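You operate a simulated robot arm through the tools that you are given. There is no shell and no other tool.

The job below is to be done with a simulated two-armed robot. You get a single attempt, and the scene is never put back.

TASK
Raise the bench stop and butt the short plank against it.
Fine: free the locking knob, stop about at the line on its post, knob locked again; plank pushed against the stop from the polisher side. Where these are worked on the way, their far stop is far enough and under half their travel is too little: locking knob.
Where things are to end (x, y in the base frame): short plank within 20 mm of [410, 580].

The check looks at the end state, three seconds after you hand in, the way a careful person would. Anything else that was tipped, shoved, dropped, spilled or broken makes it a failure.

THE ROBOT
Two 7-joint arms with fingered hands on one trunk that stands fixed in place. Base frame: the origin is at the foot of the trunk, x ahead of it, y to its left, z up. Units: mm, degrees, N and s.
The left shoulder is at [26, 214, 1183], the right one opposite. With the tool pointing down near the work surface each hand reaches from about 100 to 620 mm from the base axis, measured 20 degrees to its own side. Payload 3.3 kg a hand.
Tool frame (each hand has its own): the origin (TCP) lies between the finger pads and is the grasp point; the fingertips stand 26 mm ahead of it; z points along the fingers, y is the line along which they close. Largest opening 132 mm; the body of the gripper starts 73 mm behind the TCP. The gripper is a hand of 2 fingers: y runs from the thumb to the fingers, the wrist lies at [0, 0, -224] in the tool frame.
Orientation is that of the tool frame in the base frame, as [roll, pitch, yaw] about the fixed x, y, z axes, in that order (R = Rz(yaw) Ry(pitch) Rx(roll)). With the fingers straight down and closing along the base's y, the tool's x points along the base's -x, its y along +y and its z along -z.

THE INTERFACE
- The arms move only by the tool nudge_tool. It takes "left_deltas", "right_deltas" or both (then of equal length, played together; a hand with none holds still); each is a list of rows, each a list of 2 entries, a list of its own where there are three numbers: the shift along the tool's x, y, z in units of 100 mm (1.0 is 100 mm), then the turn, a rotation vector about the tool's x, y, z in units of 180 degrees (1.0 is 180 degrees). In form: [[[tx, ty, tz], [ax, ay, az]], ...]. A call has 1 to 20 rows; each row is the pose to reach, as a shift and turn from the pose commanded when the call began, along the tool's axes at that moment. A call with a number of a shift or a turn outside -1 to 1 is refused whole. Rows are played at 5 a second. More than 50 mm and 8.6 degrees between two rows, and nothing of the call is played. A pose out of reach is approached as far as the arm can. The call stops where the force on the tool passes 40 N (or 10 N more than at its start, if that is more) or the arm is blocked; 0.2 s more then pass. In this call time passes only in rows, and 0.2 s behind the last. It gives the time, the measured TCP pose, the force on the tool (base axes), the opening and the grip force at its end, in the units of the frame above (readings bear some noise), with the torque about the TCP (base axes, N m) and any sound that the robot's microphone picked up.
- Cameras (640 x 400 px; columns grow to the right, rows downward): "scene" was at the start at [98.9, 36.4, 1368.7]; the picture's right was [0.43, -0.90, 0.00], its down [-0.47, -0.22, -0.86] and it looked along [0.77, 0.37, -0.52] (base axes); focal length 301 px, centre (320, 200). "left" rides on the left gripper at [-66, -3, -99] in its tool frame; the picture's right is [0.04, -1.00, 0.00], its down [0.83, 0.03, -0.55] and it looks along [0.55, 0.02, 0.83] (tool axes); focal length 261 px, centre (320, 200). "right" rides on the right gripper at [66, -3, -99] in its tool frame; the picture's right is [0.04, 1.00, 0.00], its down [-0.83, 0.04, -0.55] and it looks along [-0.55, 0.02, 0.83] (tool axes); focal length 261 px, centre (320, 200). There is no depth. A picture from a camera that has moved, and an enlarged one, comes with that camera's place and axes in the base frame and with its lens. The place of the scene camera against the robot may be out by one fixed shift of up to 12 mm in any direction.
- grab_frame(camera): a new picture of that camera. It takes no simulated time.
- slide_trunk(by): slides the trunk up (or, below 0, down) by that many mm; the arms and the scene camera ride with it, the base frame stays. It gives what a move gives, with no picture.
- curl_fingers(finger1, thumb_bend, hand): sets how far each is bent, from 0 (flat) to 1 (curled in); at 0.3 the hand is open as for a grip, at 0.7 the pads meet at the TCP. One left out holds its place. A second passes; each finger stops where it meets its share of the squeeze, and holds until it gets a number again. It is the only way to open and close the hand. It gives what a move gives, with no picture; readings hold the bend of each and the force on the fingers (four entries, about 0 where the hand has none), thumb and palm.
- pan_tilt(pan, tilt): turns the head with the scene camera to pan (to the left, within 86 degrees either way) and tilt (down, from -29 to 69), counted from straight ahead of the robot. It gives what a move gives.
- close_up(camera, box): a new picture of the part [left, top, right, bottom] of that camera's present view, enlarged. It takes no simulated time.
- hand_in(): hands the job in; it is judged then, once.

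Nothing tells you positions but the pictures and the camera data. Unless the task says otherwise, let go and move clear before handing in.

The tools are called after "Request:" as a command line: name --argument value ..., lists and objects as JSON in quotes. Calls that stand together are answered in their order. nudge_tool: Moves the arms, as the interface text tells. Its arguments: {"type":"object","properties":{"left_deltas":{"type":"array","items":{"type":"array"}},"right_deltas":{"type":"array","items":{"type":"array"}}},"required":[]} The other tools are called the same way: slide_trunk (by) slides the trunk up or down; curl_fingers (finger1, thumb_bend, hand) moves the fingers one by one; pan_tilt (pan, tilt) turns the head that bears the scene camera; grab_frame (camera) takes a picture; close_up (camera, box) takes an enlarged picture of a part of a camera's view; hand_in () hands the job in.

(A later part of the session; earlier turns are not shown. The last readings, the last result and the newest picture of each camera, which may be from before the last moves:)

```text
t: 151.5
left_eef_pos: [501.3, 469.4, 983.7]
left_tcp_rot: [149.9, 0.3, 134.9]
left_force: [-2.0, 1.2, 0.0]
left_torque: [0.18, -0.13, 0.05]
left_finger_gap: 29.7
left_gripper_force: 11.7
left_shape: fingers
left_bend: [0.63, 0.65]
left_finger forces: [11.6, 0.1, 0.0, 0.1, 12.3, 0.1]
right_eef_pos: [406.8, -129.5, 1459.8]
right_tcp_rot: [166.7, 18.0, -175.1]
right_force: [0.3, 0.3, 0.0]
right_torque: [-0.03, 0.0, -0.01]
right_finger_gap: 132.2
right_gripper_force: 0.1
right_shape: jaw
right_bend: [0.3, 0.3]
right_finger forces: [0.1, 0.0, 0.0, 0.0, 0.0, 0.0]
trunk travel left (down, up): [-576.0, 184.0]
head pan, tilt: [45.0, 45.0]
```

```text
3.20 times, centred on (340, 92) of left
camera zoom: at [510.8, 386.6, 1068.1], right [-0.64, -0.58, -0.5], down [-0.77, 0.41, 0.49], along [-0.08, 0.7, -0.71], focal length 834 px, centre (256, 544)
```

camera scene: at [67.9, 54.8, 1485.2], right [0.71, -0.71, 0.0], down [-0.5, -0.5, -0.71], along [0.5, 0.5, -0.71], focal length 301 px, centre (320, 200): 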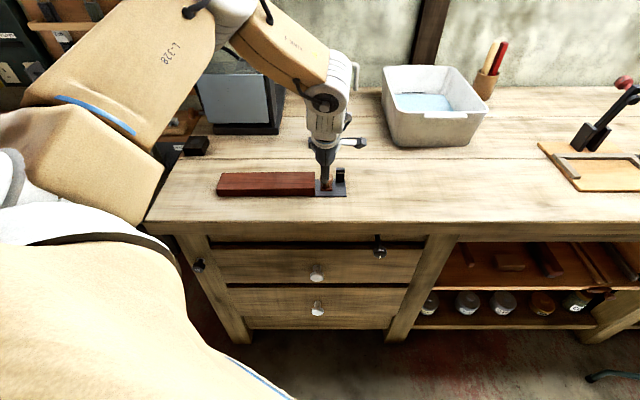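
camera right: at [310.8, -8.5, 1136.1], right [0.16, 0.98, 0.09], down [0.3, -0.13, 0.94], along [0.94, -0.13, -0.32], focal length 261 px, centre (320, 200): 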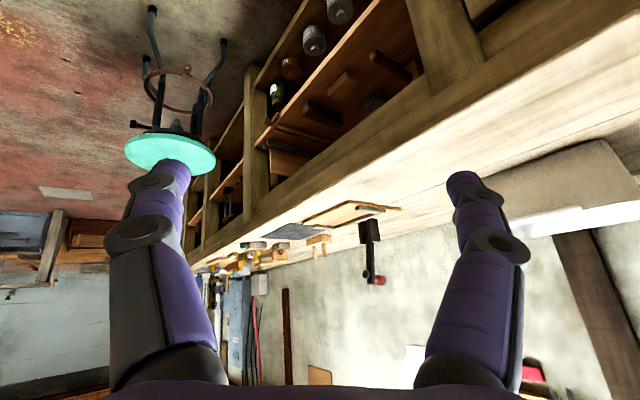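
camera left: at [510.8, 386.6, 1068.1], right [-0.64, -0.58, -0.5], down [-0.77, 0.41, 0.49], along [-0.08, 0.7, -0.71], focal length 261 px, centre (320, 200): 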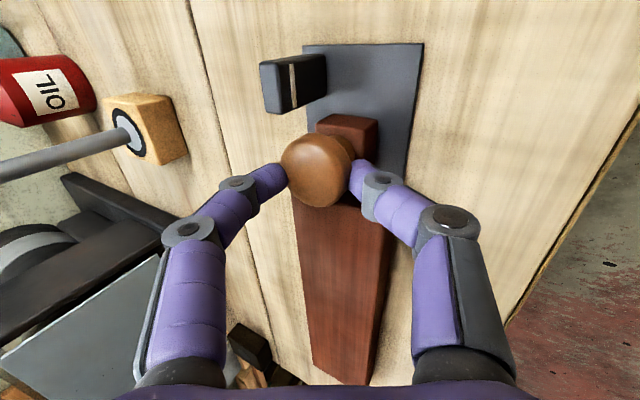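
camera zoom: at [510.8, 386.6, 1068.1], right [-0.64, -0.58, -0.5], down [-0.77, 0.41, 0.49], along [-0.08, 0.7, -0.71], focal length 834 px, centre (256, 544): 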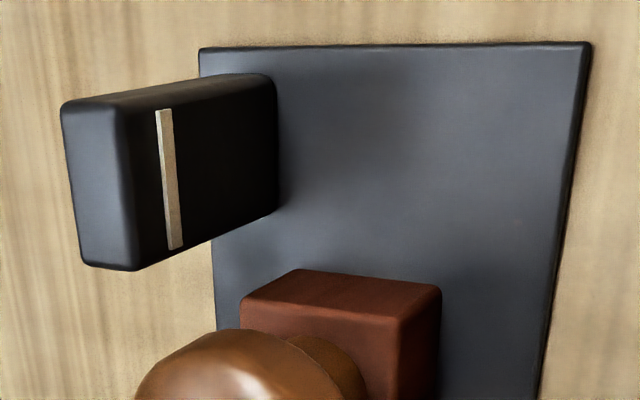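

The block's top is now about 18 mm above the plate, while the line is about 33 mm above it. I'll raise about 12 mm more and compare again.

Request:
slide_trunk --by 12

Request:
close_up --camera "left" --box '[240, 30, 440, 155]'

Request:
close_up --camera "scene" --box '[322, 152, 358, 188]'

```text
t: 152.1
left_eef_pos: [501.3, 469.4, 996.1]
left_tcp_rot: [149.7, 0.2, 135.0]
left_force: [-2.7, 0.9, 0.0]
left_torque: [0.15, -0.14, 0.05]
left_finger_gap: 29.5
left_gripper_force: 11.3
left_shape: fingers
left_bend: [0.64, 0.65]
left_finger forces: [11.8, 0.0, 0.1, 0.0, 12.0, 0.1]
right_eef_pos: [407.1, -131.1, 1470.7]
right_tcp_rot: [166.9, 18.1, -175.1]
right_force: [0.0, 0.3, 0.6]
right_torque: [0.0, -0.01, 0.0]
right_finger_gap: 131.8
right_gripper_force: 0.0
right_shape: jaw
right_bend: [0.3, 0.3]
right_finger forces: [0.1, 0.1, 0.0, 0.0, 0.1, 0.1]
trunk travel left (down, up): [-588.0, 172.0]
head pan, tilt: [45.0, 45.0]
```

```text
3.20 times, centred on (340, 92) of left
camera zoom: at [510.7, 386.7, 1080.3], right [-0.64, -0.58, -0.5], down [-0.77, 0.41, 0.49], along [-0.08, 0.7, -0.71], focal length 834 px, centre (256, 544)
```

zoom: 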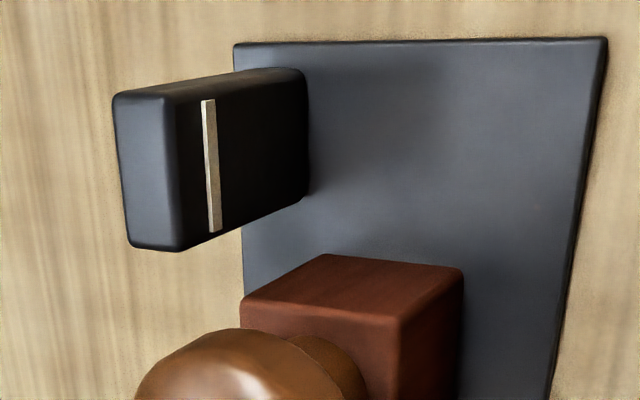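

```text
11.11 times, centred on (340, 170) of scene
camera zoom: at [68.1, 54.9, 1472.2], right [0.71, -0.71, 0.0], down [-0.5, -0.5, -0.71], along [0.5, 0.5, -0.71], focal length 3342 px, centre (98, 533)
```

zoom: 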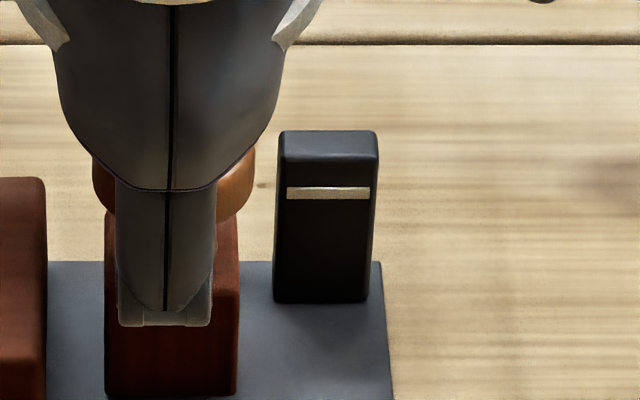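

The block top (about 954.5) is within 2 mm of the line (about 956.7). I'll raise 2 mm more and then open the fingers to see whether the stop holds by itself.

Request:
slide_trunk --by 2

Request:
curl_fingers --hand "left" --finger1 0.56 --thumb_bend 0.56

Request:
close_up --camera "left" --box '[240, 30, 440, 155]'

```text
t: 152.6
left_eef_pos: [502.4, 470.1, 998.9]
left_tcp_rot: [149.8, 0.2, 135.1]
left_force: [-1.4, -0.3, -1.4]
left_torque: [0.18, -0.16, 0.01]
left_finger_gap: 29.5
left_gripper_force: 11.4
left_shape: fingers
left_bend: [0.64, 0.65]
left_finger forces: [10.5, 0.0, 0.0, 0.1, 12.6, 0.0]
right_eef_pos: [406.4, -130.8, 1472.9]
right_tcp_rot: [166.8, 18.1, -175.1]
right_force: [-0.3, -0.3, -1.0]
right_torque: [-0.01, 0.01, 0.0]
right_finger_gap: 131.9
right_gripper_force: 0.0
right_shape: jaw
right_bend: [0.3, 0.3]
right_finger forces: [0.1, 0.0, 0.0, 0.0, 0.1, 0.0]
trunk travel left (down, up): [-590.0, 170.0]
head pan, tilt: [45.0, 45.0]
```

```text
t: 153.6
left_eef_pos: [499.9, 471.1, 998.0]
left_tcp_rot: [149.8, 0.2, 135.0]
left_force: [-0.2, -0.5, -0.4]
left_torque: [0.02, 0.0, -0.01]
left_finger_gap: 45.6
left_gripper_force: 0.1
left_shape: fingers
left_bend: [0.56, 0.56]
left_finger forces: [0.1, 0.1, 0.1, 0.1, 0.0, 0.1]
right_eef_pos: [407.4, -130.4, 1473.2]
right_tcp_rot: [166.8, 18.0, -175.1]
right_force: [0.2, -0.3, -0.7]
right_torque: [-0.01, 0.0, 0.01]
right_finger_gap: 131.9
right_gripper_force: 0.0
right_shape: jaw
right_bend: [0.3, 0.3]
right_finger forces: [0.0, 0.0, 0.1, 0.1, 0.0, 0.0]
trunk travel left (down, up): [-590.0, 170.0]
head pan, tilt: [45.0, 45.0]
```

```text
3.20 times, centred on (340, 92) of left
camera zoom: at [510.7, 386.7, 1082.0], right [-0.64, -0.58, -0.5], down [-0.77, 0.41, 0.49], along [-0.08, 0.7, -0.71], focal length 834 px, centre (256, 544)
```

zoom: 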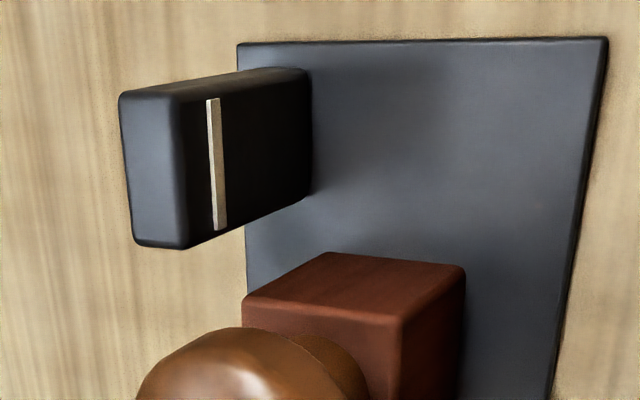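

The stop stays up by itself at the line. I'll open wider, lift away, and verify from the scene camera.

Request:
curl_fingers --hand "left" --finger1 0.45 --thumb_bend 0.47

Request:
slide_trunk --by 60

Request:
grab_frame --camera "left"

Request:
close_up --camera "scene" --box '[300, 150, 370, 210]'

```text
t: 154.6
left_eef_pos: [501.5, 469.8, 997.6]
left_tcp_rot: [149.8, 0.2, 135.1]
left_force: [-0.4, -0.1, 0.4]
left_torque: [0.03, 0.02, 0.02]
left_finger_gap: 79.3
left_gripper_force: 0.2
left_shape: fingers
left_bend: [0.45, 0.47]
left_finger forces: [0.1, 0.0, 0.0, 0.1, 0.0, 0.0]
right_eef_pos: [407.6, -129.8, 1472.7]
right_tcp_rot: [166.8, 18.1, -175.2]
right_force: [0.3, -0.8, 0.7]
right_torque: [-0.02, 0.0, 0.04]
right_finger_gap: 132.1
right_gripper_force: 0.1
right_shape: jaw
right_bend: [0.3, 0.3]
right_finger forces: [0.0, 0.0, 0.0, 0.1, 0.0, 0.1]
trunk travel left (down, up): [-590.0, 170.0]
head pan, tilt: [45.0, 45.0]
```

```text
t: 155.6
left_eef_pos: [501.1, 469.8, 1057.5]
left_tcp_rot: [149.8, 0.4, 135.0]
left_force: [-0.6, 0.3, 0.0]
left_torque: [-0.03, -0.03, -0.03]
left_finger_gap: 79.2
left_gripper_force: 0.0
left_shape: fingers
left_bend: [0.45, 0.47]
left_finger forces: [0.0, 0.0, 0.0, 0.0, 0.1, 0.0]
right_eef_pos: [407.3, -130.3, 1532.8]
right_tcp_rot: [166.7, 18.0, -175.4]
right_force: [-0.3, 0.2, 0.4]
right_torque: [0.0, 0.01, 0.0]
right_finger_gap: 132.4
right_gripper_force: 0.1
right_shape: jaw
right_bend: [0.3, 0.3]
right_finger forces: [0.1, 0.0, 0.1, 0.1, 0.0, 0.0]
trunk travel left (down, up): [-650.0, 110.0]
head pan, tilt: [45.0, 45.0]
```

```text
taken
camera left: at [510.0, 387.1, 1142.6], right [-0.64, -0.58, -0.5], down [-0.77, 0.42, 0.49], along [-0.08, 0.7, -0.71], focal length 261 px, centre (320, 200)
```

left: 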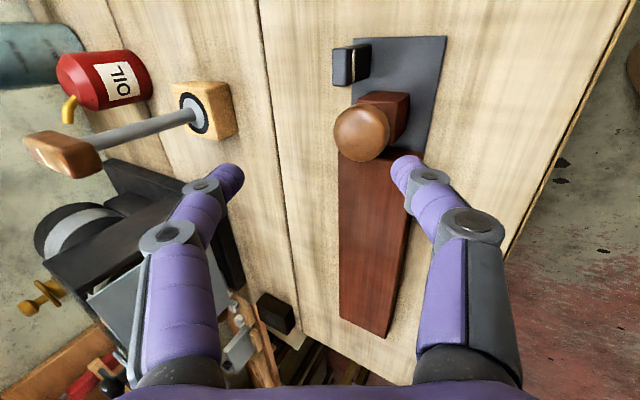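

```text
6.67 times, centred on (335, 180) of scene
camera zoom: at [67.2, 54.9, 1534.1], right [0.71, -0.71, 0.0], down [-0.5, -0.5, -0.71], along [0.5, 0.5, -0.71], focal length 2005 px, centre (220, 333)
```

zoom: 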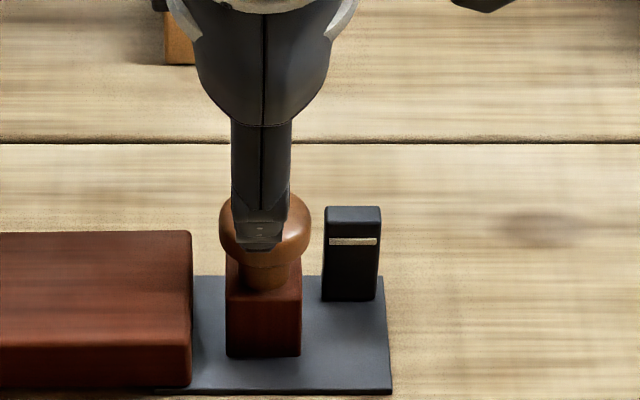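

The stop is standing at its line, with the plank about 14 mm away. Now back to the knob to lock it: first I'll return the left hand to its neutral pose, reversing my earlier path.

Request:
nudge_tool --left_deltas '[[[-0.04, -0.05, -0.12], [0.0091, -0.0156, -0.0356]], [[-0.09, -0.11, -0.24], [0.0181, -0.0312, -0.0711]], [[-0.13, -0.16, -0.35], [0.0272, -0.0467, -0.1067]], [[-0.18, -0.22, -0.47], [0.0363, -0.0623, -0.1423]], [[-0.22, -0.27, -0.59], [0.0453, -0.0779, -0.1778]], [[-0.27, -0.32, -0.71], [0.0544, -0.0935, -0.2134]], [[-0.31, -0.38, -0.83], [0.0634, -0.109, -0.2489]], [[-0.354, -0.433, -0.945], [0.0725, -0.1246, -0.2845]]]'

Request:
nudge_tool --left_deltas '[[[0.16, -0.23, -0.12], [0, 0, 0]], [[0.32, -0.47, -0.24], [0, 0, 0]], [[0.48, -0.7, -0.36], [0, 0, 0]]]'

```text
t: 157.4
left_eef_pos: [465.6, 385.5, 1119.6]
left_tcp_rot: [-179.8, 37.2, -179.5]
left_force: [1.1, 0.1, -0.6]
left_torque: [-0.02, -0.03, -0.03]
left_finger_gap: 79.3
left_gripper_force: 0.0
left_shape: fingers
left_bend: [0.45, 0.47]
left_finger forces: [0.1, 0.0, 0.0, 0.0, 0.0, 0.0]
right_eef_pos: [406.4, -129.9, 1532.5]
right_tcp_rot: [166.7, 18.1, -175.3]
right_force: [0.2, 0.1, 0.2]
right_torque: [0.02, 0.02, 0.02]
right_finger_gap: 131.6
right_gripper_force: 0.0
right_shape: jaw
right_bend: [0.3, 0.3]
right_finger forces: [0.0, 0.0, 0.0, 0.1, 0.0, 0.0]
trunk travel left (down, up): [-650.0, 110.0]
head pan, tilt: [45.0, 45.0]
```

```text
t: 158.2
left_eef_pos: [405.8, 314.6, 1119.7]
left_tcp_rot: [-180.0, 37.2, -179.6]
left_force: [-0.2, 0.1, 0.1]
left_torque: [0.02, -0.01, -0.01]
left_finger_gap: 79.7
left_gripper_force: 0.1
left_shape: fingers
left_bend: [0.45, 0.47]
left_finger forces: [0.0, 0.0, 0.0, 0.1, 0.0, 0.0]
right_eef_pos: [407.7, -131.3, 1532.9]
right_tcp_rot: [166.7, 18.2, -175.3]
right_force: [-0.7, -0.3, -1.1]
right_torque: [0.04, 0.03, 0.02]
right_finger_gap: 132.1
right_gripper_force: 0.1
right_shape: jaw
right_bend: [0.3, 0.3]
right_finger forces: [0.0, 0.0, 0.0, 0.0, 0.0, 0.0]
trunk travel left (down, up): [-650.0, 110.0]
head pan, tilt: [45.0, 45.0]
```

Next, the exact reverse of the earlier roll, so the hand ends in the knob-working posture in front of the bench.

Request:
nudge_tool --left_deltas '[[[-0.14, -0.05, -0.22], [0, 0, 0]], [[-0.27, -0.1, -0.44], [0, 0, 0]], [[-0.41, -0.15, -0.666], [0, 0, 0]]]'

Request:
nudge_tool --left_deltas '[[[-0.05, -0.06, 0.01], [0.0276, -0.0077, -0.035]], [[-0.1, -0.125, 0.01], [0.0552, -0.0154, -0.07]], [[-0.15, -0.19, 0.02], [0.0828, -0.0231, -0.105]], [[-0.2, -0.25, 0.03], [0.1104, -0.0308, -0.14]], [[-0.25, -0.31, 0.035], [0.138, -0.0385, -0.175]], [[-0.3, -0.375, 0.04], [0.1655, -0.0461, -0.21]], [[-0.35, -0.44, 0.05], [0.1931, -0.0538, -0.245]], [[-0.4, -0.5, 0.055], [0.2207, -0.0615, -0.28]], [[-0.45, -0.56, 0.06], [0.2483, -0.0692, -0.315]], [[-0.502, -0.625, 0.07], [0.2759, -0.0769, -0.35]]]'

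```text
t: 159.0
left_eef_pos: [399.1, 301.2, 1195.1]
left_tcp_rot: [-179.9, 37.2, -179.7]
left_force: [0.4, -0.5, -0.1]
left_torque: [0.0, -0.03, 0.0]
left_finger_gap: 79.4
left_gripper_force: 0.0
left_shape: fingers
left_bend: [0.45, 0.47]
left_finger forces: [0.0, 0.1, 0.0, 0.1, 0.0, 0.0]
right_eef_pos: [406.0, -130.7, 1533.4]
right_tcp_rot: [166.6, 18.0, -175.3]
right_force: [-0.2, 0.9, -0.4]
right_torque: [0.02, 0.01, 0.02]
right_finger_gap: 132.0
right_gripper_force: 0.0
right_shape: jaw
right_bend: [0.3, 0.3]
right_finger forces: [0.1, 0.0, 0.0, 0.1, 0.0, 0.0]
trunk travel left (down, up): [-650.0, 110.0]
head pan, tilt: [45.0, 45.0]
```

```text
t: 161.2
left_eef_pos: [444.9, 239.6, 1220.9]
left_tcp_rot: [-100.4, 5.5, -120.7]
left_force: [0.1, 0.1, 0.2]
left_torque: [-0.02, 0.03, 0.02]
left_finger_gap: 79.6
left_gripper_force: 0.2
left_shape: fingers
left_bend: [0.45, 0.47]
left_finger forces: [0.0, 0.1, 0.0, 0.0, 0.0, 0.1]
right_eef_pos: [407.5, -130.3, 1533.1]
right_tcp_rot: [166.6, 18.0, -175.2]
right_force: [0.3, -0.6, 0.2]
right_torque: [0.05, 0.04, 0.03]
right_finger_gap: 132.0
right_gripper_force: 0.1
right_shape: jaw
right_bend: [0.3, 0.3]
right_finger forces: [0.0, 0.1, 0.1, 0.0, 0.0, 0.1]
trunk travel left (down, up): [-650.0, 110.0]
head pan, tilt: [45.0, 45.0]
```

That reversed cleanly. I'll lower the trunk 420 mm so the hand is in front of the knob again.

Request:
slide_trunk --by -420

Request:
pan_tilt --pan 35 --tilt 45

Request:
grab_frame --camera "scene"

Request:
grab_frame --camera "left"

```text
refused: -420 is not a number from -400 to 400
```

```text
t: 162.0
left_eef_pos: [444.0, 238.4, 1220.9]
left_tcp_rot: [-100.3, 5.4, -120.8]
left_force: [0.1, -0.6, -1.8]
left_torque: [0.01, 0.0, -0.01]
left_finger_gap: 79.7
left_gripper_force: 0.1
left_shape: fingers
left_bend: [0.45, 0.47]
left_finger forces: [0.0, 0.1, 0.0, 0.0, 0.1, 0.0]
right_eef_pos: [407.1, -132.0, 1533.3]
right_tcp_rot: [166.7, 18.1, -175.3]
right_force: [-1.3, 0.0, 0.3]
right_torque: [0.01, -0.01, 0.03]
right_finger_gap: 132.0
right_gripper_force: 0.1
right_shape: jaw
right_bend: [0.3, 0.3]
right_finger forces: [0.1, 0.0, 0.0, 0.0, 0.0, 0.1]
trunk travel left (down, up): [-650.0, 110.0]
head pan, tilt: [35.0, 45.0]
```

```text
taken
camera scene: at [75.8, 44.3, 1534.2], right [0.57, -0.82, 0.0], down [-0.58, -0.41, -0.71], along [0.58, 0.41, -0.71], focal length 301 px, centre (320, 200)
```

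scene: 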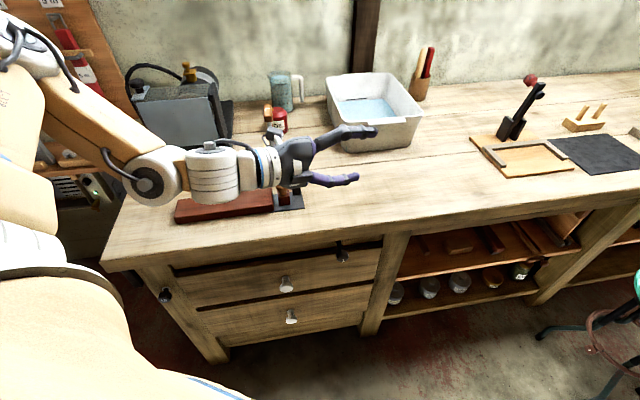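

```text
taken
camera left: at [392.7, 342.0, 1248.0], right [0.09, -0.21, 0.97], down [-0.9, -0.44, -0.01], along [0.43, -0.88, -0.22], focal length 261 px, centre (320, 200)
```

left: 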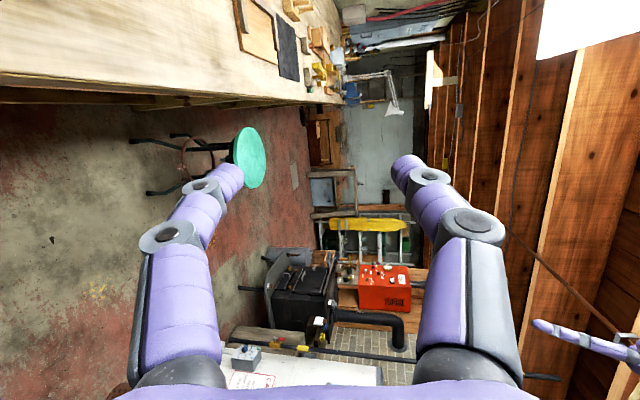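

The limit per slide is 400 mm, so I'll do it in two slides.

Request:
slide_trunk --by -390

Request:
slide_trunk --by -30

Request:
grab_frame --camera "scene"

Request:
grab_frame --camera "left"

```text
t: 165.7
left_eef_pos: [441.7, 238.5, 831.1]
left_tcp_rot: [-100.3, 5.4, -120.8]
left_force: [0.0, 0.1, -0.1]
left_torque: [0.0, -0.02, 0.01]
left_finger_gap: 79.7
left_gripper_force: 0.0
left_shape: fingers
left_bend: [0.45, 0.47]
left_finger forces: [0.0, 0.0, 0.0, 0.1, 0.1, 0.0]
right_eef_pos: [406.4, -129.2, 1143.4]
right_tcp_rot: [166.9, 18.0, -175.4]
right_force: [0.8, 0.2, -0.6]
right_torque: [0.0, -0.01, -0.01]
right_finger_gap: 131.9
right_gripper_force: 0.1
right_shape: jaw
right_bend: [0.3, 0.3]
right_finger forces: [0.0, 0.1, 0.1, 0.1, 0.1, 0.0]
trunk travel left (down, up): [-260.0, 500.0]
head pan, tilt: [35.0, 45.0]
```

```text
t: 166.5
left_eef_pos: [442.1, 237.0, 801.5]
left_tcp_rot: [-100.4, 5.4, -120.6]
left_force: [-0.2, -0.6, -0.1]
left_torque: [0.0, 0.0, 0.01]
left_finger_gap: 79.8
left_gripper_force: 0.0
left_shape: fingers
left_bend: [0.45, 0.47]
left_finger forces: [0.0, 0.1, 0.1, 0.1, 0.0, 0.0]
right_eef_pos: [406.5, -130.6, 1115.8]
right_tcp_rot: [166.8, 17.9, -175.3]
right_force: [-0.1, 0.2, -0.4]
right_torque: [0.0, -0.03, -0.03]
right_finger_gap: 131.9
right_gripper_force: 0.1
right_shape: jaw
right_bend: [0.3, 0.3]
right_finger forces: [0.1, 0.0, 0.0, 0.0, 0.0, 0.1]
trunk travel left (down, up): [-230.0, 530.0]
head pan, tilt: [35.0, 45.0]
```

```text
taken
camera scene: at [125.7, 44.0, 1111.3], right [0.57, -0.82, 0.0], down [-0.58, -0.41, -0.71], along [0.58, 0.41, -0.71], focal length 301 px, centre (320, 200)
```

scene: 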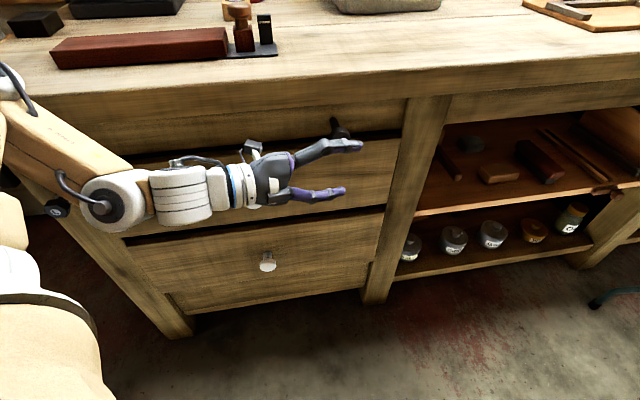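

```text
taken
camera left: at [391.5, 341.3, 827.8], right [0.09, -0.21, 0.97], down [-0.9, -0.44, -0.01], along [0.43, -0.88, -0.22], focal length 261 px, centre (320, 200)
```

left: 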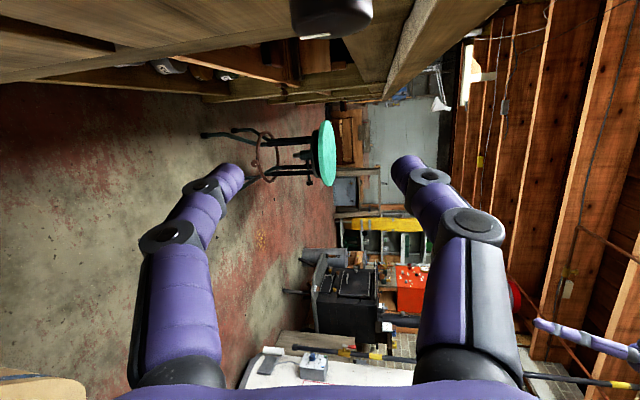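

Everything is as before. I'll swing the hand back in toward the knob and move to the left end of the drag stroke.

Request:
nudge_tool --left_deltas '[[[-0.25, 0.03, -0.02], [-0.0035, -0.0363, -0.0067]], [[-0.5, 0.06, -0.07], [-0.0069, -0.0725, -0.0133]], [[-0.75, 0.096, -0.128], [-0.0104, -0.1088, -0.02]]]'

Request:
nudge_tool --left_deltas '[[[0.07, -0.05, 0.14], [0, 0, 0]], [[0.14, -0.1, 0.28], [0, 0, 0]]]'

Request:
grab_frame --camera "left"

Request:
close_up --camera "scene" --box '[270, 90, 390, 165]'

```text
t: 167.3
left_eef_pos: [469.6, 309.9, 802.0]
left_tcp_rot: [-100.4, 5.4, -100.5]
left_force: [0.1, -0.5, -0.4]
left_torque: [-0.01, 0.02, -0.01]
left_finger_gap: 79.8
left_gripper_force: 0.1
left_shape: fingers
left_bend: [0.45, 0.47]
left_finger forces: [0.0, 0.0, 0.0, 0.0, 0.1, 0.0]
right_eef_pos: [407.6, -130.3, 1113.1]
right_tcp_rot: [166.8, 17.9, -175.2]
right_force: [0.0, -0.1, -0.5]
right_torque: [0.03, 0.04, 0.04]
right_finger_gap: 131.7
right_gripper_force: 0.0
right_shape: jaw
right_bend: [0.3, 0.3]
right_finger forces: [0.0, 0.1, 0.0, 0.0, 0.1, 0.0]
trunk travel left (down, up): [-230.0, 530.0]
head pan, tilt: [35.0, 45.0]
```

```text
t: 167.9
left_eef_pos: [496.3, 289.5, 805.8]
left_tcp_rot: [-100.3, 5.4, -100.6]
left_force: [-0.4, 0.2, 0.6]
left_torque: [0.02, 0.01, -0.03]
left_finger_gap: 79.9
left_gripper_force: 0.0
left_shape: fingers
left_bend: [0.45, 0.47]
left_finger forces: [0.1, 0.1, 0.0, 0.1, 0.0, 0.0]
right_eef_pos: [408.1, -130.9, 1114.2]
right_tcp_rot: [166.8, 17.8, -175.2]
right_force: [0.3, 0.5, -0.3]
right_torque: [0.0, 0.01, 0.02]
right_finger_gap: 131.8
right_gripper_force: 0.1
right_shape: jaw
right_bend: [0.3, 0.3]
right_finger forces: [0.0, 0.0, 0.0, 0.1, 0.0, 0.0]
trunk travel left (down, up): [-230.0, 530.0]
head pan, tilt: [35.0, 45.0]
```

```text
taken
camera left: at [413.9, 369.3, 831.9], right [0.15, -0.16, 0.97], down [-0.7, -0.72, -0.01], along [0.7, -0.68, -0.22], focal length 261 px, centre (320, 200)
```

left: 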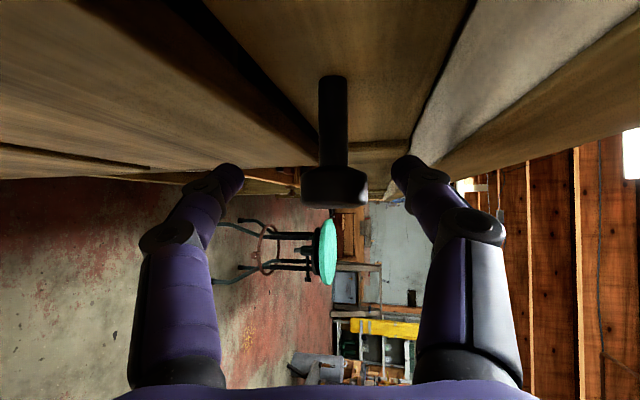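

```text
5.33 times, centred on (330, 128) of scene
camera zoom: at [126.1, 44.0, 1111.2], right [0.57, -0.82, 0.0], down [-0.58, -0.41, -0.71], along [0.58, 0.41, -0.71], focal length 1604 px, centre (267, 587)
```

zoom: 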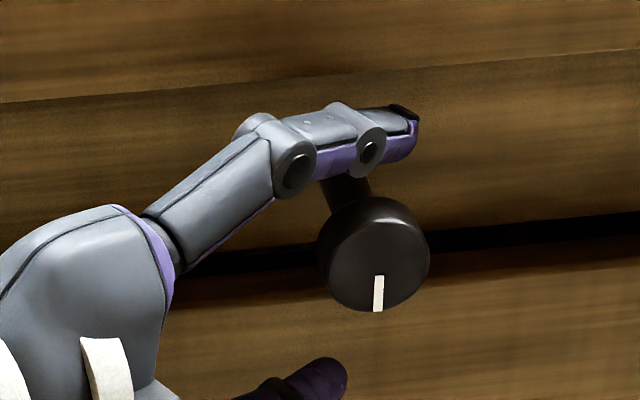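

The knob still points to 6 o'clock. I'll press the thumb on top and drag right, which turns it clockwise toward locked.

Request:
curl_fingers --hand "left" --thumb_bend 0.78

Request:
nudge_tool --left_deltas '[[[0.043, -0.015, 0.06], [0, 0, 0]], [[0.086, -0.031, 0.119], [0, 0, 0]], [[0.128, -0.046, 0.179], [0, 0, 0]], [[0.171, -0.062, 0.238], [0, 0, 0]]]'

Request:
close_up --camera "scene" --box '[270, 90, 390, 165]'

```text
t: 168.9
left_eef_pos: [498.3, 289.1, 807.0]
left_tcp_rot: [-100.1, 5.3, -100.7]
left_force: [13.3, 0.3, 24.6]
left_torque: [-0.23, -0.31, 0.13]
left_finger_gap: 61.2
left_gripper_force: 13.1
left_shape: fingers
left_bend: [0.45, 0.64]
left_finger forces: [0.1, 0.0, 0.0, 0.1, 27.1, 0.0]
right_eef_pos: [406.3, -130.7, 1113.9]
right_tcp_rot: [166.9, 17.9, -175.3]
right_force: [0.3, -0.1, -0.6]
right_torque: [0.0, 0.0, -0.05]
right_finger_gap: 132.0
right_gripper_force: 0.0
right_shape: jaw
right_bend: [0.3, 0.3]
right_finger forces: [0.0, 0.0, 0.1, 0.0, 0.0, 0.0]
trunk travel left (down, up): [-230.0, 530.0]
head pan, tilt: [35.0, 45.0]
```

```text
t: 169.9
left_eef_pos: [518.3, 268.3, 805.6]
left_tcp_rot: [-100.5, 5.4, -100.7]
left_force: [15.2, -1.9, 11.9]
left_torque: [0.02, 0.12, -0.01]
left_finger_gap: 48.6
left_gripper_force: 7.7
left_shape: fingers
left_bend: [0.45, 0.64]
left_finger forces: [0.1, 0.0, 0.1, 0.0, 15.7, 0.0]
right_eef_pos: [407.7, -130.1, 1114.2]
right_tcp_rot: [166.8, 17.8, -175.3]
right_force: [-0.5, 0.0, 0.2]
right_torque: [0.02, -0.01, 0.02]
right_finger_gap: 132.0
right_gripper_force: 0.0
right_shape: jaw
right_bend: [0.3, 0.3]
right_finger forces: [0.0, 0.0, 0.0, 0.1, 0.0, 0.1]
trunk travel left (down, up): [-230.0, 530.0]
head pan, tilt: [35.0, 45.0]
```

```text
5.33 times, centred on (330, 128) of scene
camera zoom: at [126.6, 43.4, 1111.1], right [0.57, -0.82, 0.0], down [-0.58, -0.41, -0.71], along [0.58, 0.41, -0.71], focal length 1604 px, centre (267, 587)
```

zoom: 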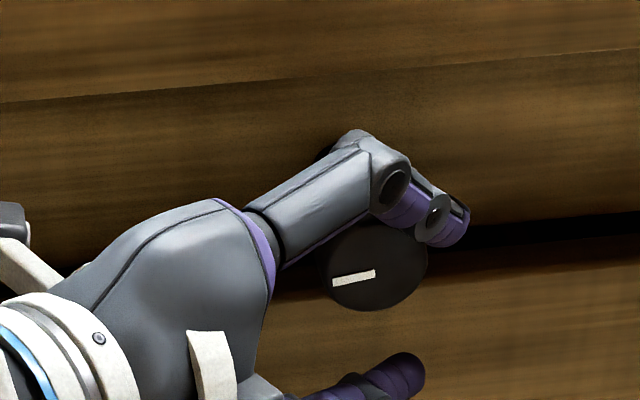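

A quarter turn back, with the mark at about 9 o'clock. I'll repeat the stroke.

Request:
curl_fingers --hand "left" --thumb_bend 0.47

Request:
nudge_tool --left_deltas '[[[-0.043, 0.015, -0.06], [0, 0, 0]], [[-0.086, 0.031, -0.119], [0, 0, 0]], [[-0.128, 0.046, -0.179], [0, 0, 0]], [[-0.171, 0.062, -0.238], [0, 0, 0]]]'

Request:
curl_fingers --hand "left" --thumb_bend 0.78

Request:
nudge_tool --left_deltas '[[[0.043, -0.015, 0.06], [0, 0, 0]], [[0.086, -0.031, 0.119], [0, 0, 0]], [[0.128, -0.046, 0.179], [0, 0, 0]], [[0.171, -0.062, 0.238], [0, 0, 0]]]'

Request:
close_up --camera "scene" --box '[270, 90, 390, 165]'

```text
t: 170.9
left_eef_pos: [517.2, 269.5, 805.4]
left_tcp_rot: [-100.3, 5.6, -100.8]
left_force: [-0.7, 0.0, 0.8]
left_torque: [0.0, 0.01, -0.02]
left_finger_gap: 79.5
left_gripper_force: 0.1
left_shape: fingers
left_bend: [0.45, 0.47]
left_finger forces: [0.0, 0.0, 0.0, 0.1, 0.1, 0.1]
right_eef_pos: [405.8, -130.5, 1114.6]
right_tcp_rot: [166.9, 17.8, -175.2]
right_force: [-0.8, -0.4, -0.7]
right_torque: [-0.04, 0.0, -0.01]
right_finger_gap: 131.8
right_gripper_force: 0.0
right_shape: jaw
right_bend: [0.3, 0.3]
right_finger forces: [0.1, 0.0, 0.1, 0.0, 0.1, 0.0]
trunk travel left (down, up): [-230.0, 530.0]
head pan, tilt: [35.0, 45.0]
```

```text
t: 171.9
left_eef_pos: [495.7, 288.3, 804.9]
left_tcp_rot: [-100.2, 5.4, -100.8]
left_force: [-0.5, -0.8, 0.2]
left_torque: [-0.02, -0.01, 0.02]
left_finger_gap: 79.7
left_gripper_force: 0.1
left_shape: fingers
left_bend: [0.45, 0.47]
left_finger forces: [0.1, 0.0, 0.0, 0.1, 0.0, 0.0]
right_eef_pos: [407.2, -131.3, 1115.7]
right_tcp_rot: [166.9, 17.8, -175.2]
right_force: [0.9, -0.2, -0.1]
right_torque: [-0.02, 0.02, -0.02]
right_finger_gap: 131.9
right_gripper_force: 0.1
right_shape: jaw
right_bend: [0.3, 0.3]
right_finger forces: [0.0, 0.1, 0.0, 0.0, 0.1, 0.0]
trunk travel left (down, up): [-230.0, 530.0]
head pan, tilt: [35.0, 45.0]
```

```text
t: 172.9
left_eef_pos: [494.7, 289.7, 808.8]
left_tcp_rot: [-100.0, 5.2, -100.6]
left_force: [4.0, 6.8, 27.9]
left_torque: [-0.34, -0.64, 0.19]
left_finger_gap: 60.5
left_gripper_force: 14.0
left_shape: fingers
left_bend: [0.45, 0.66]
left_finger forces: [0.1, 0.0, 0.1, 0.1, 27.1, 0.0]
right_eef_pos: [406.1, -128.8, 1114.9]
right_tcp_rot: [166.7, 18.0, -175.2]
right_force: [-0.6, 0.5, -0.1]
right_torque: [0.01, 0.01, 0.0]
right_finger_gap: 131.9
right_gripper_force: 0.1
right_shape: jaw
right_bend: [0.3, 0.3]
right_finger forces: [0.0, 0.0, 0.0, 0.1, 0.0, 0.0]
trunk travel left (down, up): [-230.0, 530.0]
head pan, tilt: [35.0, 45.0]
```

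```text
t: 173.9
left_eef_pos: [515.7, 267.9, 804.4]
left_tcp_rot: [-100.5, 5.4, -100.9]
left_force: [15.2, -1.3, 12.3]
left_torque: [-0.02, 0.16, 0.01]
left_finger_gap: 49.0
left_gripper_force: 8.3
left_shape: fingers
left_bend: [0.45, 0.63]
left_finger forces: [0.1, 0.0, 0.1, 0.0, 16.5, 0.1]
right_eef_pos: [407.9, -130.1, 1112.9]
right_tcp_rot: [166.8, 17.9, -175.4]
right_force: [0.4, 0.1, -0.6]
right_torque: [-0.02, 0.02, -0.01]
right_finger_gap: 131.9
right_gripper_force: 0.0
right_shape: jaw
right_bend: [0.3, 0.3]
right_finger forces: [0.0, 0.1, 0.1, 0.0, 0.1, 0.0]
trunk travel left (down, up): [-230.0, 530.0]
head pan, tilt: [35.0, 45.0]
```

```text
5.33 times, centred on (330, 128) of scene
camera zoom: at [126.7, 43.4, 1111.1], right [0.57, -0.82, 0.0], down [-0.58, -0.41, -0.71], along [0.58, 0.41, -0.71], focal length 1604 px, centre (267, 587)
```

zoom: 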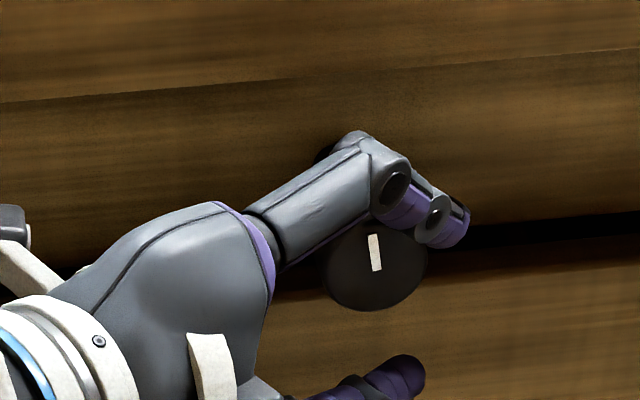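

The mark is nearly back at 12 o'clock. One more stroke will bring it firmly to its locked stop.

Request:
curl_fingers --hand "left" --thumb_bend 0.47

Request:
nudge_tool --left_deltas '[[[-0.043, 0.015, -0.06], [0, 0, 0]], [[-0.086, 0.031, -0.119], [0, 0, 0]], [[-0.114, 0.041, -0.159], [0, 0, 0]]]'

Request:
curl_fingers --hand "left" --thumb_bend 0.74

Request:
nudge_tool --left_deltas '[[[0.03, -0.01, 0.04], [0, 0, 0]], [[0.057, -0.02, 0.08], [0, 0, 0]], [[0.086, -0.031, 0.119], [0, 0, 0]]]'

Request:
curl_fingers --hand "left" --thumb_bend 0.47

Request:
close_up --camera "scene" --box '[310, 100, 380, 150]'

```text
t: 174.9
left_eef_pos: [515.5, 268.4, 804.1]
left_tcp_rot: [-100.4, 5.5, -100.7]
left_force: [0.1, -0.1, 0.3]
left_torque: [0.0, 0.01, 0.01]
left_finger_gap: 79.6
left_gripper_force: 0.0
left_shape: fingers
left_bend: [0.45, 0.47]
left_finger forces: [0.0, 0.0, 0.0, 0.1, 0.1, 0.1]
right_eef_pos: [407.2, -131.0, 1113.4]
right_tcp_rot: [166.8, 17.8, -175.2]
right_force: [0.9, 0.6, 0.1]
right_torque: [0.0, -0.01, 0.0]
right_finger_gap: 132.1
right_gripper_force: 0.1
right_shape: jaw
right_bend: [0.3, 0.3]
right_finger forces: [0.0, 0.0, 0.1, 0.0, 0.0, 0.1]
trunk travel left (down, up): [-230.0, 530.0]
head pan, tilt: [35.0, 45.0]
```

```text
t: 175.7
left_eef_pos: [501.6, 282.4, 806.6]
left_tcp_rot: [-100.3, 5.4, -100.8]
left_force: [0.4, -0.5, -0.4]
left_torque: [-0.02, 0.02, -0.04]
left_finger_gap: 79.6
left_gripper_force: 0.0
left_shape: fingers
left_bend: [0.45, 0.47]
left_finger forces: [0.0, 0.0, 0.1, 0.0, 0.0, 0.0]
right_eef_pos: [406.8, -130.0, 1114.5]
right_tcp_rot: [166.7, 17.8, -175.1]
right_force: [-0.7, -0.4, 0.0]
right_torque: [-0.01, 0.01, 0.0]
right_finger_gap: 132.1
right_gripper_force: 0.0
right_shape: jaw
right_bend: [0.3, 0.3]
right_finger forces: [0.1, 0.0, 0.1, 0.1, 0.1, 0.0]
trunk travel left (down, up): [-230.0, 530.0]
head pan, tilt: [35.0, 45.0]
```

```text
t: 176.7
left_eef_pos: [502.5, 281.3, 807.0]
left_tcp_rot: [-100.2, 5.4, -100.7]
left_force: [9.1, -1.6, 19.3]
left_torque: [-0.09, -0.3, 0.02]
left_finger_gap: 59.9
left_gripper_force: 10.2
left_shape: fingers
left_bend: [0.45, 0.64]
left_finger forces: [0.0, 0.0, 0.0, 0.0, 20.1, 0.1]
right_eef_pos: [407.2, -131.4, 1114.5]
right_tcp_rot: [166.7, 17.9, -175.3]
right_force: [-0.5, 0.0, 0.1]
right_torque: [-0.02, -0.02, 0.02]
right_finger_gap: 131.8
right_gripper_force: 0.0
right_shape: jaw
right_bend: [0.3, 0.3]
right_finger forces: [0.1, 0.0, 0.0, 0.1, 0.0, 0.1]
trunk travel left (down, up): [-230.0, 530.0]
head pan, tilt: [35.0, 45.0]
```

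```text
t: 177.5
left_eef_pos: [511.5, 271.5, 804.8]
left_tcp_rot: [-100.3, 5.3, -100.7]
left_force: [3.0, -2.7, 16.0]
left_torque: [0.02, -0.2, -0.01]
left_finger_gap: 54.0
left_gripper_force: 6.9
left_shape: fingers
left_bend: [0.45, 0.67]
left_finger forces: [0.0, 0.1, 0.1, 0.0, 13.6, 0.1]
right_eef_pos: [406.4, -131.1, 1115.0]
right_tcp_rot: [166.8, 17.9, -175.3]
right_force: [0.4, 0.0, -1.3]
right_torque: [-0.03, 0.01, -0.01]
right_finger_gap: 132.1
right_gripper_force: 0.1
right_shape: jaw
right_bend: [0.3, 0.3]
right_finger forces: [0.0, 0.0, 0.0, 0.0, 0.0, 0.1]
trunk travel left (down, up): [-230.0, 530.0]
head pan, tilt: [35.0, 45.0]
```

```text
t: 178.5
left_eef_pos: [511.4, 273.2, 804.0]
left_tcp_rot: [-100.3, 5.3, -100.6]
left_force: [-1.1, 0.1, -0.2]
left_torque: [0.0, 0.01, 0.01]
left_finger_gap: 79.8
left_gripper_force: 0.1
left_shape: fingers
left_bend: [0.45, 0.47]
left_finger forces: [0.0, 0.0, 0.1, 0.1, 0.0, 0.0]
right_eef_pos: [408.3, -130.9, 1113.8]
right_tcp_rot: [166.7, 17.8, -175.2]
right_force: [-0.7, 0.4, -0.3]
right_torque: [-0.02, 0.02, 0.02]
right_finger_gap: 132.0
right_gripper_force: 0.0
right_shape: jaw
right_bend: [0.3, 0.3]
right_finger forces: [0.0, 0.0, 0.0, 0.0, 0.0, 0.0]
trunk travel left (down, up): [-230.0, 530.0]
head pan, tilt: [35.0, 45.0]
```

```text
8.00 times, centred on (345, 125) of scene
camera zoom: at [126.0, 44.0, 1111.2], right [0.57, -0.82, 0.0], down [-0.58, -0.41, -0.71], along [0.58, 0.41, -0.71], focal length 2406 px, centre (120, 800)
```

zoom: 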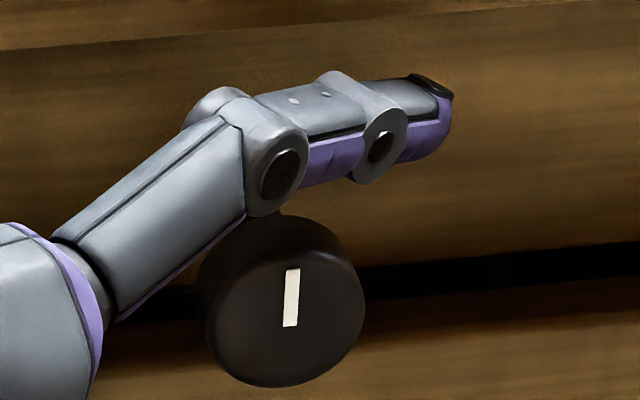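

The mark is back at 12 o'clock, as it was when locked. Now I'll withdraw the hand the same way: sideways, then swing out.

Request:
nudge_tool --left_deltas '[[[-0.085, 0.03, -0.12], [0, 0, 0]], [[-0.17, 0.06, -0.235], [0, 0, 0]], [[-0.255, 0.09, -0.35], [0, 0, 0]], [[-0.32, 0.12, -0.44], [0, 0, 0]]]'

Request:
nudge_tool --left_deltas '[[[0.25, -0.01, -0.02], [0.0034, 0.0362, 0.007]], [[0.5, -0.03, -0.07], [0.0069, 0.0724, 0.0141]], [[0.75, -0.05, -0.13], [0.0103, 0.1086, 0.0211]]]'

Request:
close_up --camera "scene" --box '[200, 0, 400, 150]'

```text
t: 179.5
left_eef_pos: [475.9, 311.8, 804.1]
left_tcp_rot: [-100.4, 5.4, -100.6]
left_force: [-0.9, -0.8, 0.0]
left_torque: [-0.01, -0.03, 0.02]
left_finger_gap: 79.7
left_gripper_force: 0.1
left_shape: fingers
left_bend: [0.45, 0.47]
left_finger forces: [0.0, 0.1, 0.0, 0.0, 0.1, 0.1]
right_eef_pos: [407.8, -129.9, 1113.6]
right_tcp_rot: [166.9, 17.8, -175.3]
right_force: [0.7, -0.1, -0.5]
right_torque: [0.04, 0.01, 0.0]
right_finger_gap: 131.8
right_gripper_force: 0.0
right_shape: jaw
right_bend: [0.3, 0.3]
right_finger forces: [0.1, 0.0, 0.0, 0.0, 0.0, 0.0]
trunk travel left (down, up): [-230.0, 530.0]
head pan, tilt: [35.0, 45.0]
```

```text
t: 180.3
left_eef_pos: [448.1, 240.9, 803.9]
left_tcp_rot: [-100.3, 5.7, -120.9]
left_force: [-0.7, -0.6, 0.9]
left_torque: [-0.02, 0.0, 0.02]
left_finger_gap: 79.6
left_gripper_force: 0.0
left_shape: fingers
left_bend: [0.45, 0.47]
left_finger forces: [0.1, 0.1, 0.0, 0.0, 0.1, 0.0]
right_eef_pos: [406.1, -129.7, 1113.8]
right_tcp_rot: [166.7, 17.8, -175.3]
right_force: [0.5, 0.2, 0.6]
right_torque: [0.0, -0.03, 0.0]
right_finger_gap: 132.1
right_gripper_force: 0.0
right_shape: jaw
right_bend: [0.3, 0.3]
right_finger forces: [0.1, 0.1, 0.0, 0.0, 0.0, 0.1]
trunk travel left (down, up): [-230.0, 530.0]
head pan, tilt: [35.0, 45.0]
```

```text
2.67 times, centred on (300, 75) of scene
camera zoom: at [126.0, 44.0, 1111.2], right [0.57, -0.82, 0.0], down [-0.58, -0.41, -0.71], along [0.58, 0.41, -0.71], focal length 802 px, centre (373, 533)
```

zoom: 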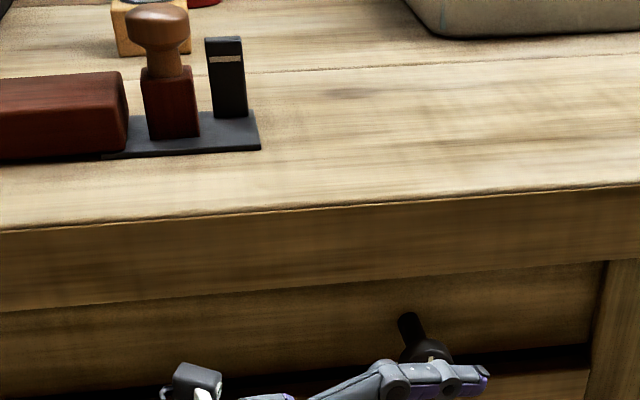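

The stop is still at its line and the lock is set. Next is the plank: I'll raise the trunk, return the left hand to neutral and move over to the plank's left (polisher) end.

Request:
slide_trunk --by 372

Request:
nudge_tool --left_deltas '[[[-0.03, 0.04, -0.065], [-0.0276, 0.0077, 0.035]], [[-0.06, 0.08, -0.13], [-0.0552, 0.0154, 0.07]], [[-0.09, 0.115, -0.19], [-0.0828, 0.0231, 0.105]], [[-0.12, 0.155, -0.26], [-0.1104, 0.0308, 0.14]], [[-0.15, 0.19, -0.32], [-0.138, 0.0385, 0.175]], [[-0.18, 0.23, -0.39], [-0.1655, 0.0461, 0.21]], [[-0.21, 0.27, -0.45], [-0.1931, 0.0538, 0.245]], [[-0.24, 0.31, -0.52], [-0.2207, 0.0615, 0.28]], [[-0.27, 0.35, -0.58], [-0.2483, 0.0692, 0.315]], [[-0.3, 0.385, -0.646], [-0.2759, 0.0769, 0.35]]]'

Request:
nudge_tool --left_deltas '[[[0, 0.33, 0], [0, 0, 0]], [[0, 0.66, 0], [0, 0, 0]], [[0, 1.0, 0], [0, 0, 0]]]'

```text
t: 183.9
left_eef_pos: [447.5, 240.9, 1175.8]
left_tcp_rot: [-100.4, 5.6, -120.8]
left_force: [0.7, 0.4, -0.1]
left_torque: [-0.01, 0.0, 0.04]
left_finger_gap: 79.8
left_gripper_force: 0.1
left_shape: fingers
left_bend: [0.45, 0.47]
left_finger forces: [0.0, 0.0, 0.0, 0.1, 0.0, 0.0]
right_eef_pos: [406.4, -130.6, 1485.4]
right_tcp_rot: [166.8, 17.9, -175.4]
right_force: [-0.1, 0.6, 0.0]
right_torque: [-0.01, -0.01, 0.03]
right_finger_gap: 132.1
right_gripper_force: 0.0
right_shape: jaw
right_bend: [0.3, 0.3]
right_finger forces: [0.1, 0.1, 0.0, 0.1, 0.0, 0.0]
trunk travel left (down, up): [-602.0, 158.0]
head pan, tilt: [35.0, 45.0]
```

```text
t: 186.1
left_eef_pos: [403.1, 303.5, 1152.3]
left_tcp_rot: [179.8, 37.2, -179.9]
left_force: [-0.2, 0.6, -0.2]
left_torque: [-0.01, 0.0, 0.03]
left_finger_gap: 79.5
left_gripper_force: 0.0
left_shape: fingers
left_bend: [0.45, 0.47]
left_finger forces: [0.0, 0.0, 0.0, 0.0, 0.0, 0.1]
right_eef_pos: [406.6, -130.3, 1485.8]
right_tcp_rot: [166.7, 18.0, -175.5]
right_force: [0.4, 0.5, 0.7]
right_torque: [-0.01, 0.0, 0.0]
right_finger_gap: 131.7
right_gripper_force: 0.1
right_shape: jaw
right_bend: [0.3, 0.3]
right_finger forces: [0.0, 0.1, 0.0, 0.0, 0.0, 0.1]
trunk travel left (down, up): [-602.0, 158.0]
head pan, tilt: [35.0, 45.0]
```

```text
t: 186.9
left_eef_pos: [404.1, 406.5, 1153.3]
left_tcp_rot: [179.9, 37.3, -179.9]
left_force: [0.4, -0.2, 0.0]
left_torque: [0.0, -0.03, 0.02]
left_finger_gap: 79.6
left_gripper_force: 0.0
left_shape: fingers
left_bend: [0.45, 0.47]
left_finger forces: [0.0, 0.1, 0.1, 0.0, 0.0, 0.1]
right_eef_pos: [406.8, -129.8, 1485.5]
right_tcp_rot: [166.8, 18.0, -175.2]
right_force: [0.6, -0.8, 0.5]
right_torque: [0.0, 0.05, 0.01]
right_finger_gap: 131.7
right_gripper_force: 0.0
right_shape: jaw
right_bend: [0.3, 0.3]
right_finger forces: [0.1, 0.0, 0.0, 0.0, 0.0, 0.0]
trunk travel left (down, up): [-602.0, 158.0]
head pan, tilt: [35.0, 45.0]
```

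Continuing toward the left end of the plank, staying high.

Request:
nudge_tool --left_deltas '[[[0.12, 0.32, -0.09], [0, 0, 0]], [[0.25, 0.64, -0.18], [0, 0, 0]], [[0.38, 0.98, -0.29], [0, 0, 0]]]'

Request:
nudge_tool --left_deltas '[[[0.12, 0.32, -0.09], [0, 0, 0]], [[0.25, 0.64, -0.18], [0, 0, 0]], [[0.38, 0.98, -0.29], [0, 0, 0]]]'

Request:
grab_frame --camera "left"

Request:
pan_tilt --pan 60 --tilt 40

Request:
grab_frame --camera "scene"

```text
t: 187.7
left_eef_pos: [355.8, 503.9, 1153.2]
left_tcp_rot: [179.9, 37.4, -180.0]
left_force: [0.0, 0.2, 0.1]
left_torque: [0.01, 0.0, 0.02]
left_finger_gap: 79.5
left_gripper_force: 0.0
left_shape: fingers
left_bend: [0.45, 0.47]
left_finger forces: [0.1, 0.0, 0.0, 0.0, 0.0, 0.0]
right_eef_pos: [406.7, -131.1, 1485.9]
right_tcp_rot: [166.7, 18.0, -175.4]
right_force: [0.3, -0.6, 0.0]
right_torque: [-0.01, 0.03, -0.03]
right_finger_gap: 132.0
right_gripper_force: 0.0
right_shape: jaw
right_bend: [0.3, 0.3]
right_finger forces: [0.1, 0.0, 0.1, 0.0, 0.0, 0.0]
trunk travel left (down, up): [-602.0, 158.0]
head pan, tilt: [35.0, 45.0]
```

```text
t: 188.5
left_eef_pos: [308.7, 597.9, 1152.5]
left_tcp_rot: [179.9, 37.5, -179.9]
left_force: [-0.5, -1.3, 0.3]
left_torque: [-0.05, -0.02, -0.01]
left_finger_gap: 79.8
left_gripper_force: 0.1
left_shape: fingers
left_bend: [0.45, 0.47]
left_finger forces: [0.0, 0.0, 0.0, 0.0, 0.0, 0.0]
right_eef_pos: [406.9, -129.5, 1485.2]
right_tcp_rot: [166.8, 17.9, -175.4]
right_force: [0.1, -0.8, 0.0]
right_torque: [0.0, 0.02, -0.03]
right_finger_gap: 132.0
right_gripper_force: 0.0
right_shape: jaw
right_bend: [0.3, 0.3]
right_finger forces: [0.0, 0.1, 0.0, 0.0, 0.0, 0.0]
trunk travel left (down, up): [-602.0, 158.0]
head pan, tilt: [35.0, 45.0]
```

```text
taken
camera left: at [300.7, 595.9, 1271.8], right [-0.03, -1.0, -0.03], down [-1.0, 0.03, -0.07], along [0.07, 0.02, -1.0], focal length 261 px, centre (320, 200)
```

left: 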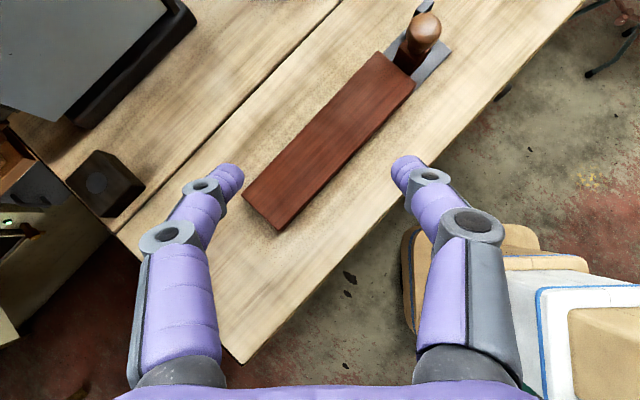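

```text
t: 189.3
left_eef_pos: [309.4, 598.3, 1152.5]
left_tcp_rot: [179.9, 37.3, -179.8]
left_force: [0.7, 0.4, -0.3]
left_torque: [0.0, 0.01, -0.04]
left_finger_gap: 79.8
left_gripper_force: 0.1
left_shape: fingers
left_bend: [0.45, 0.47]
left_finger forces: [0.1, 0.0, 0.0, 0.0, 0.0, 0.0]
right_eef_pos: [406.3, -129.7, 1485.9]
right_tcp_rot: [166.7, 18.0, -175.4]
right_force: [0.4, 0.2, 0.8]
right_torque: [-0.01, -0.03, -0.02]
right_finger_gap: 131.8
right_gripper_force: 0.1
right_shape: jaw
right_bend: [0.3, 0.3]
right_finger forces: [0.0, 0.0, 0.0, 0.0, 0.0, 0.0]
trunk travel left (down, up): [-602.0, 158.0]
head pan, tilt: [60.0, 40.0]
```

```text
taken
camera scene: at [52.8, 71.1, 1493.4], right [0.87, -0.5, 0.0], down [-0.32, -0.56, -0.77], along [0.38, 0.66, -0.64], focal length 301 px, centre (320, 200)
```

scene: 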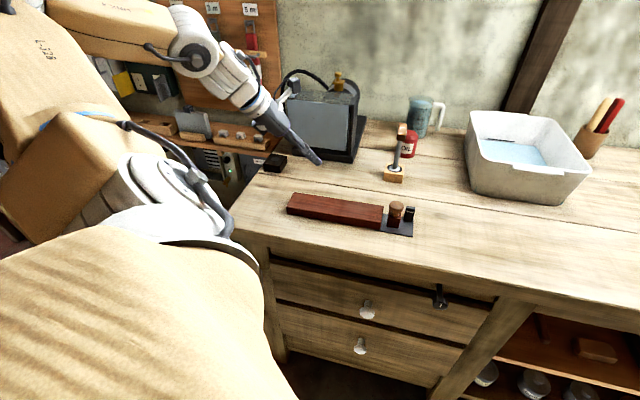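

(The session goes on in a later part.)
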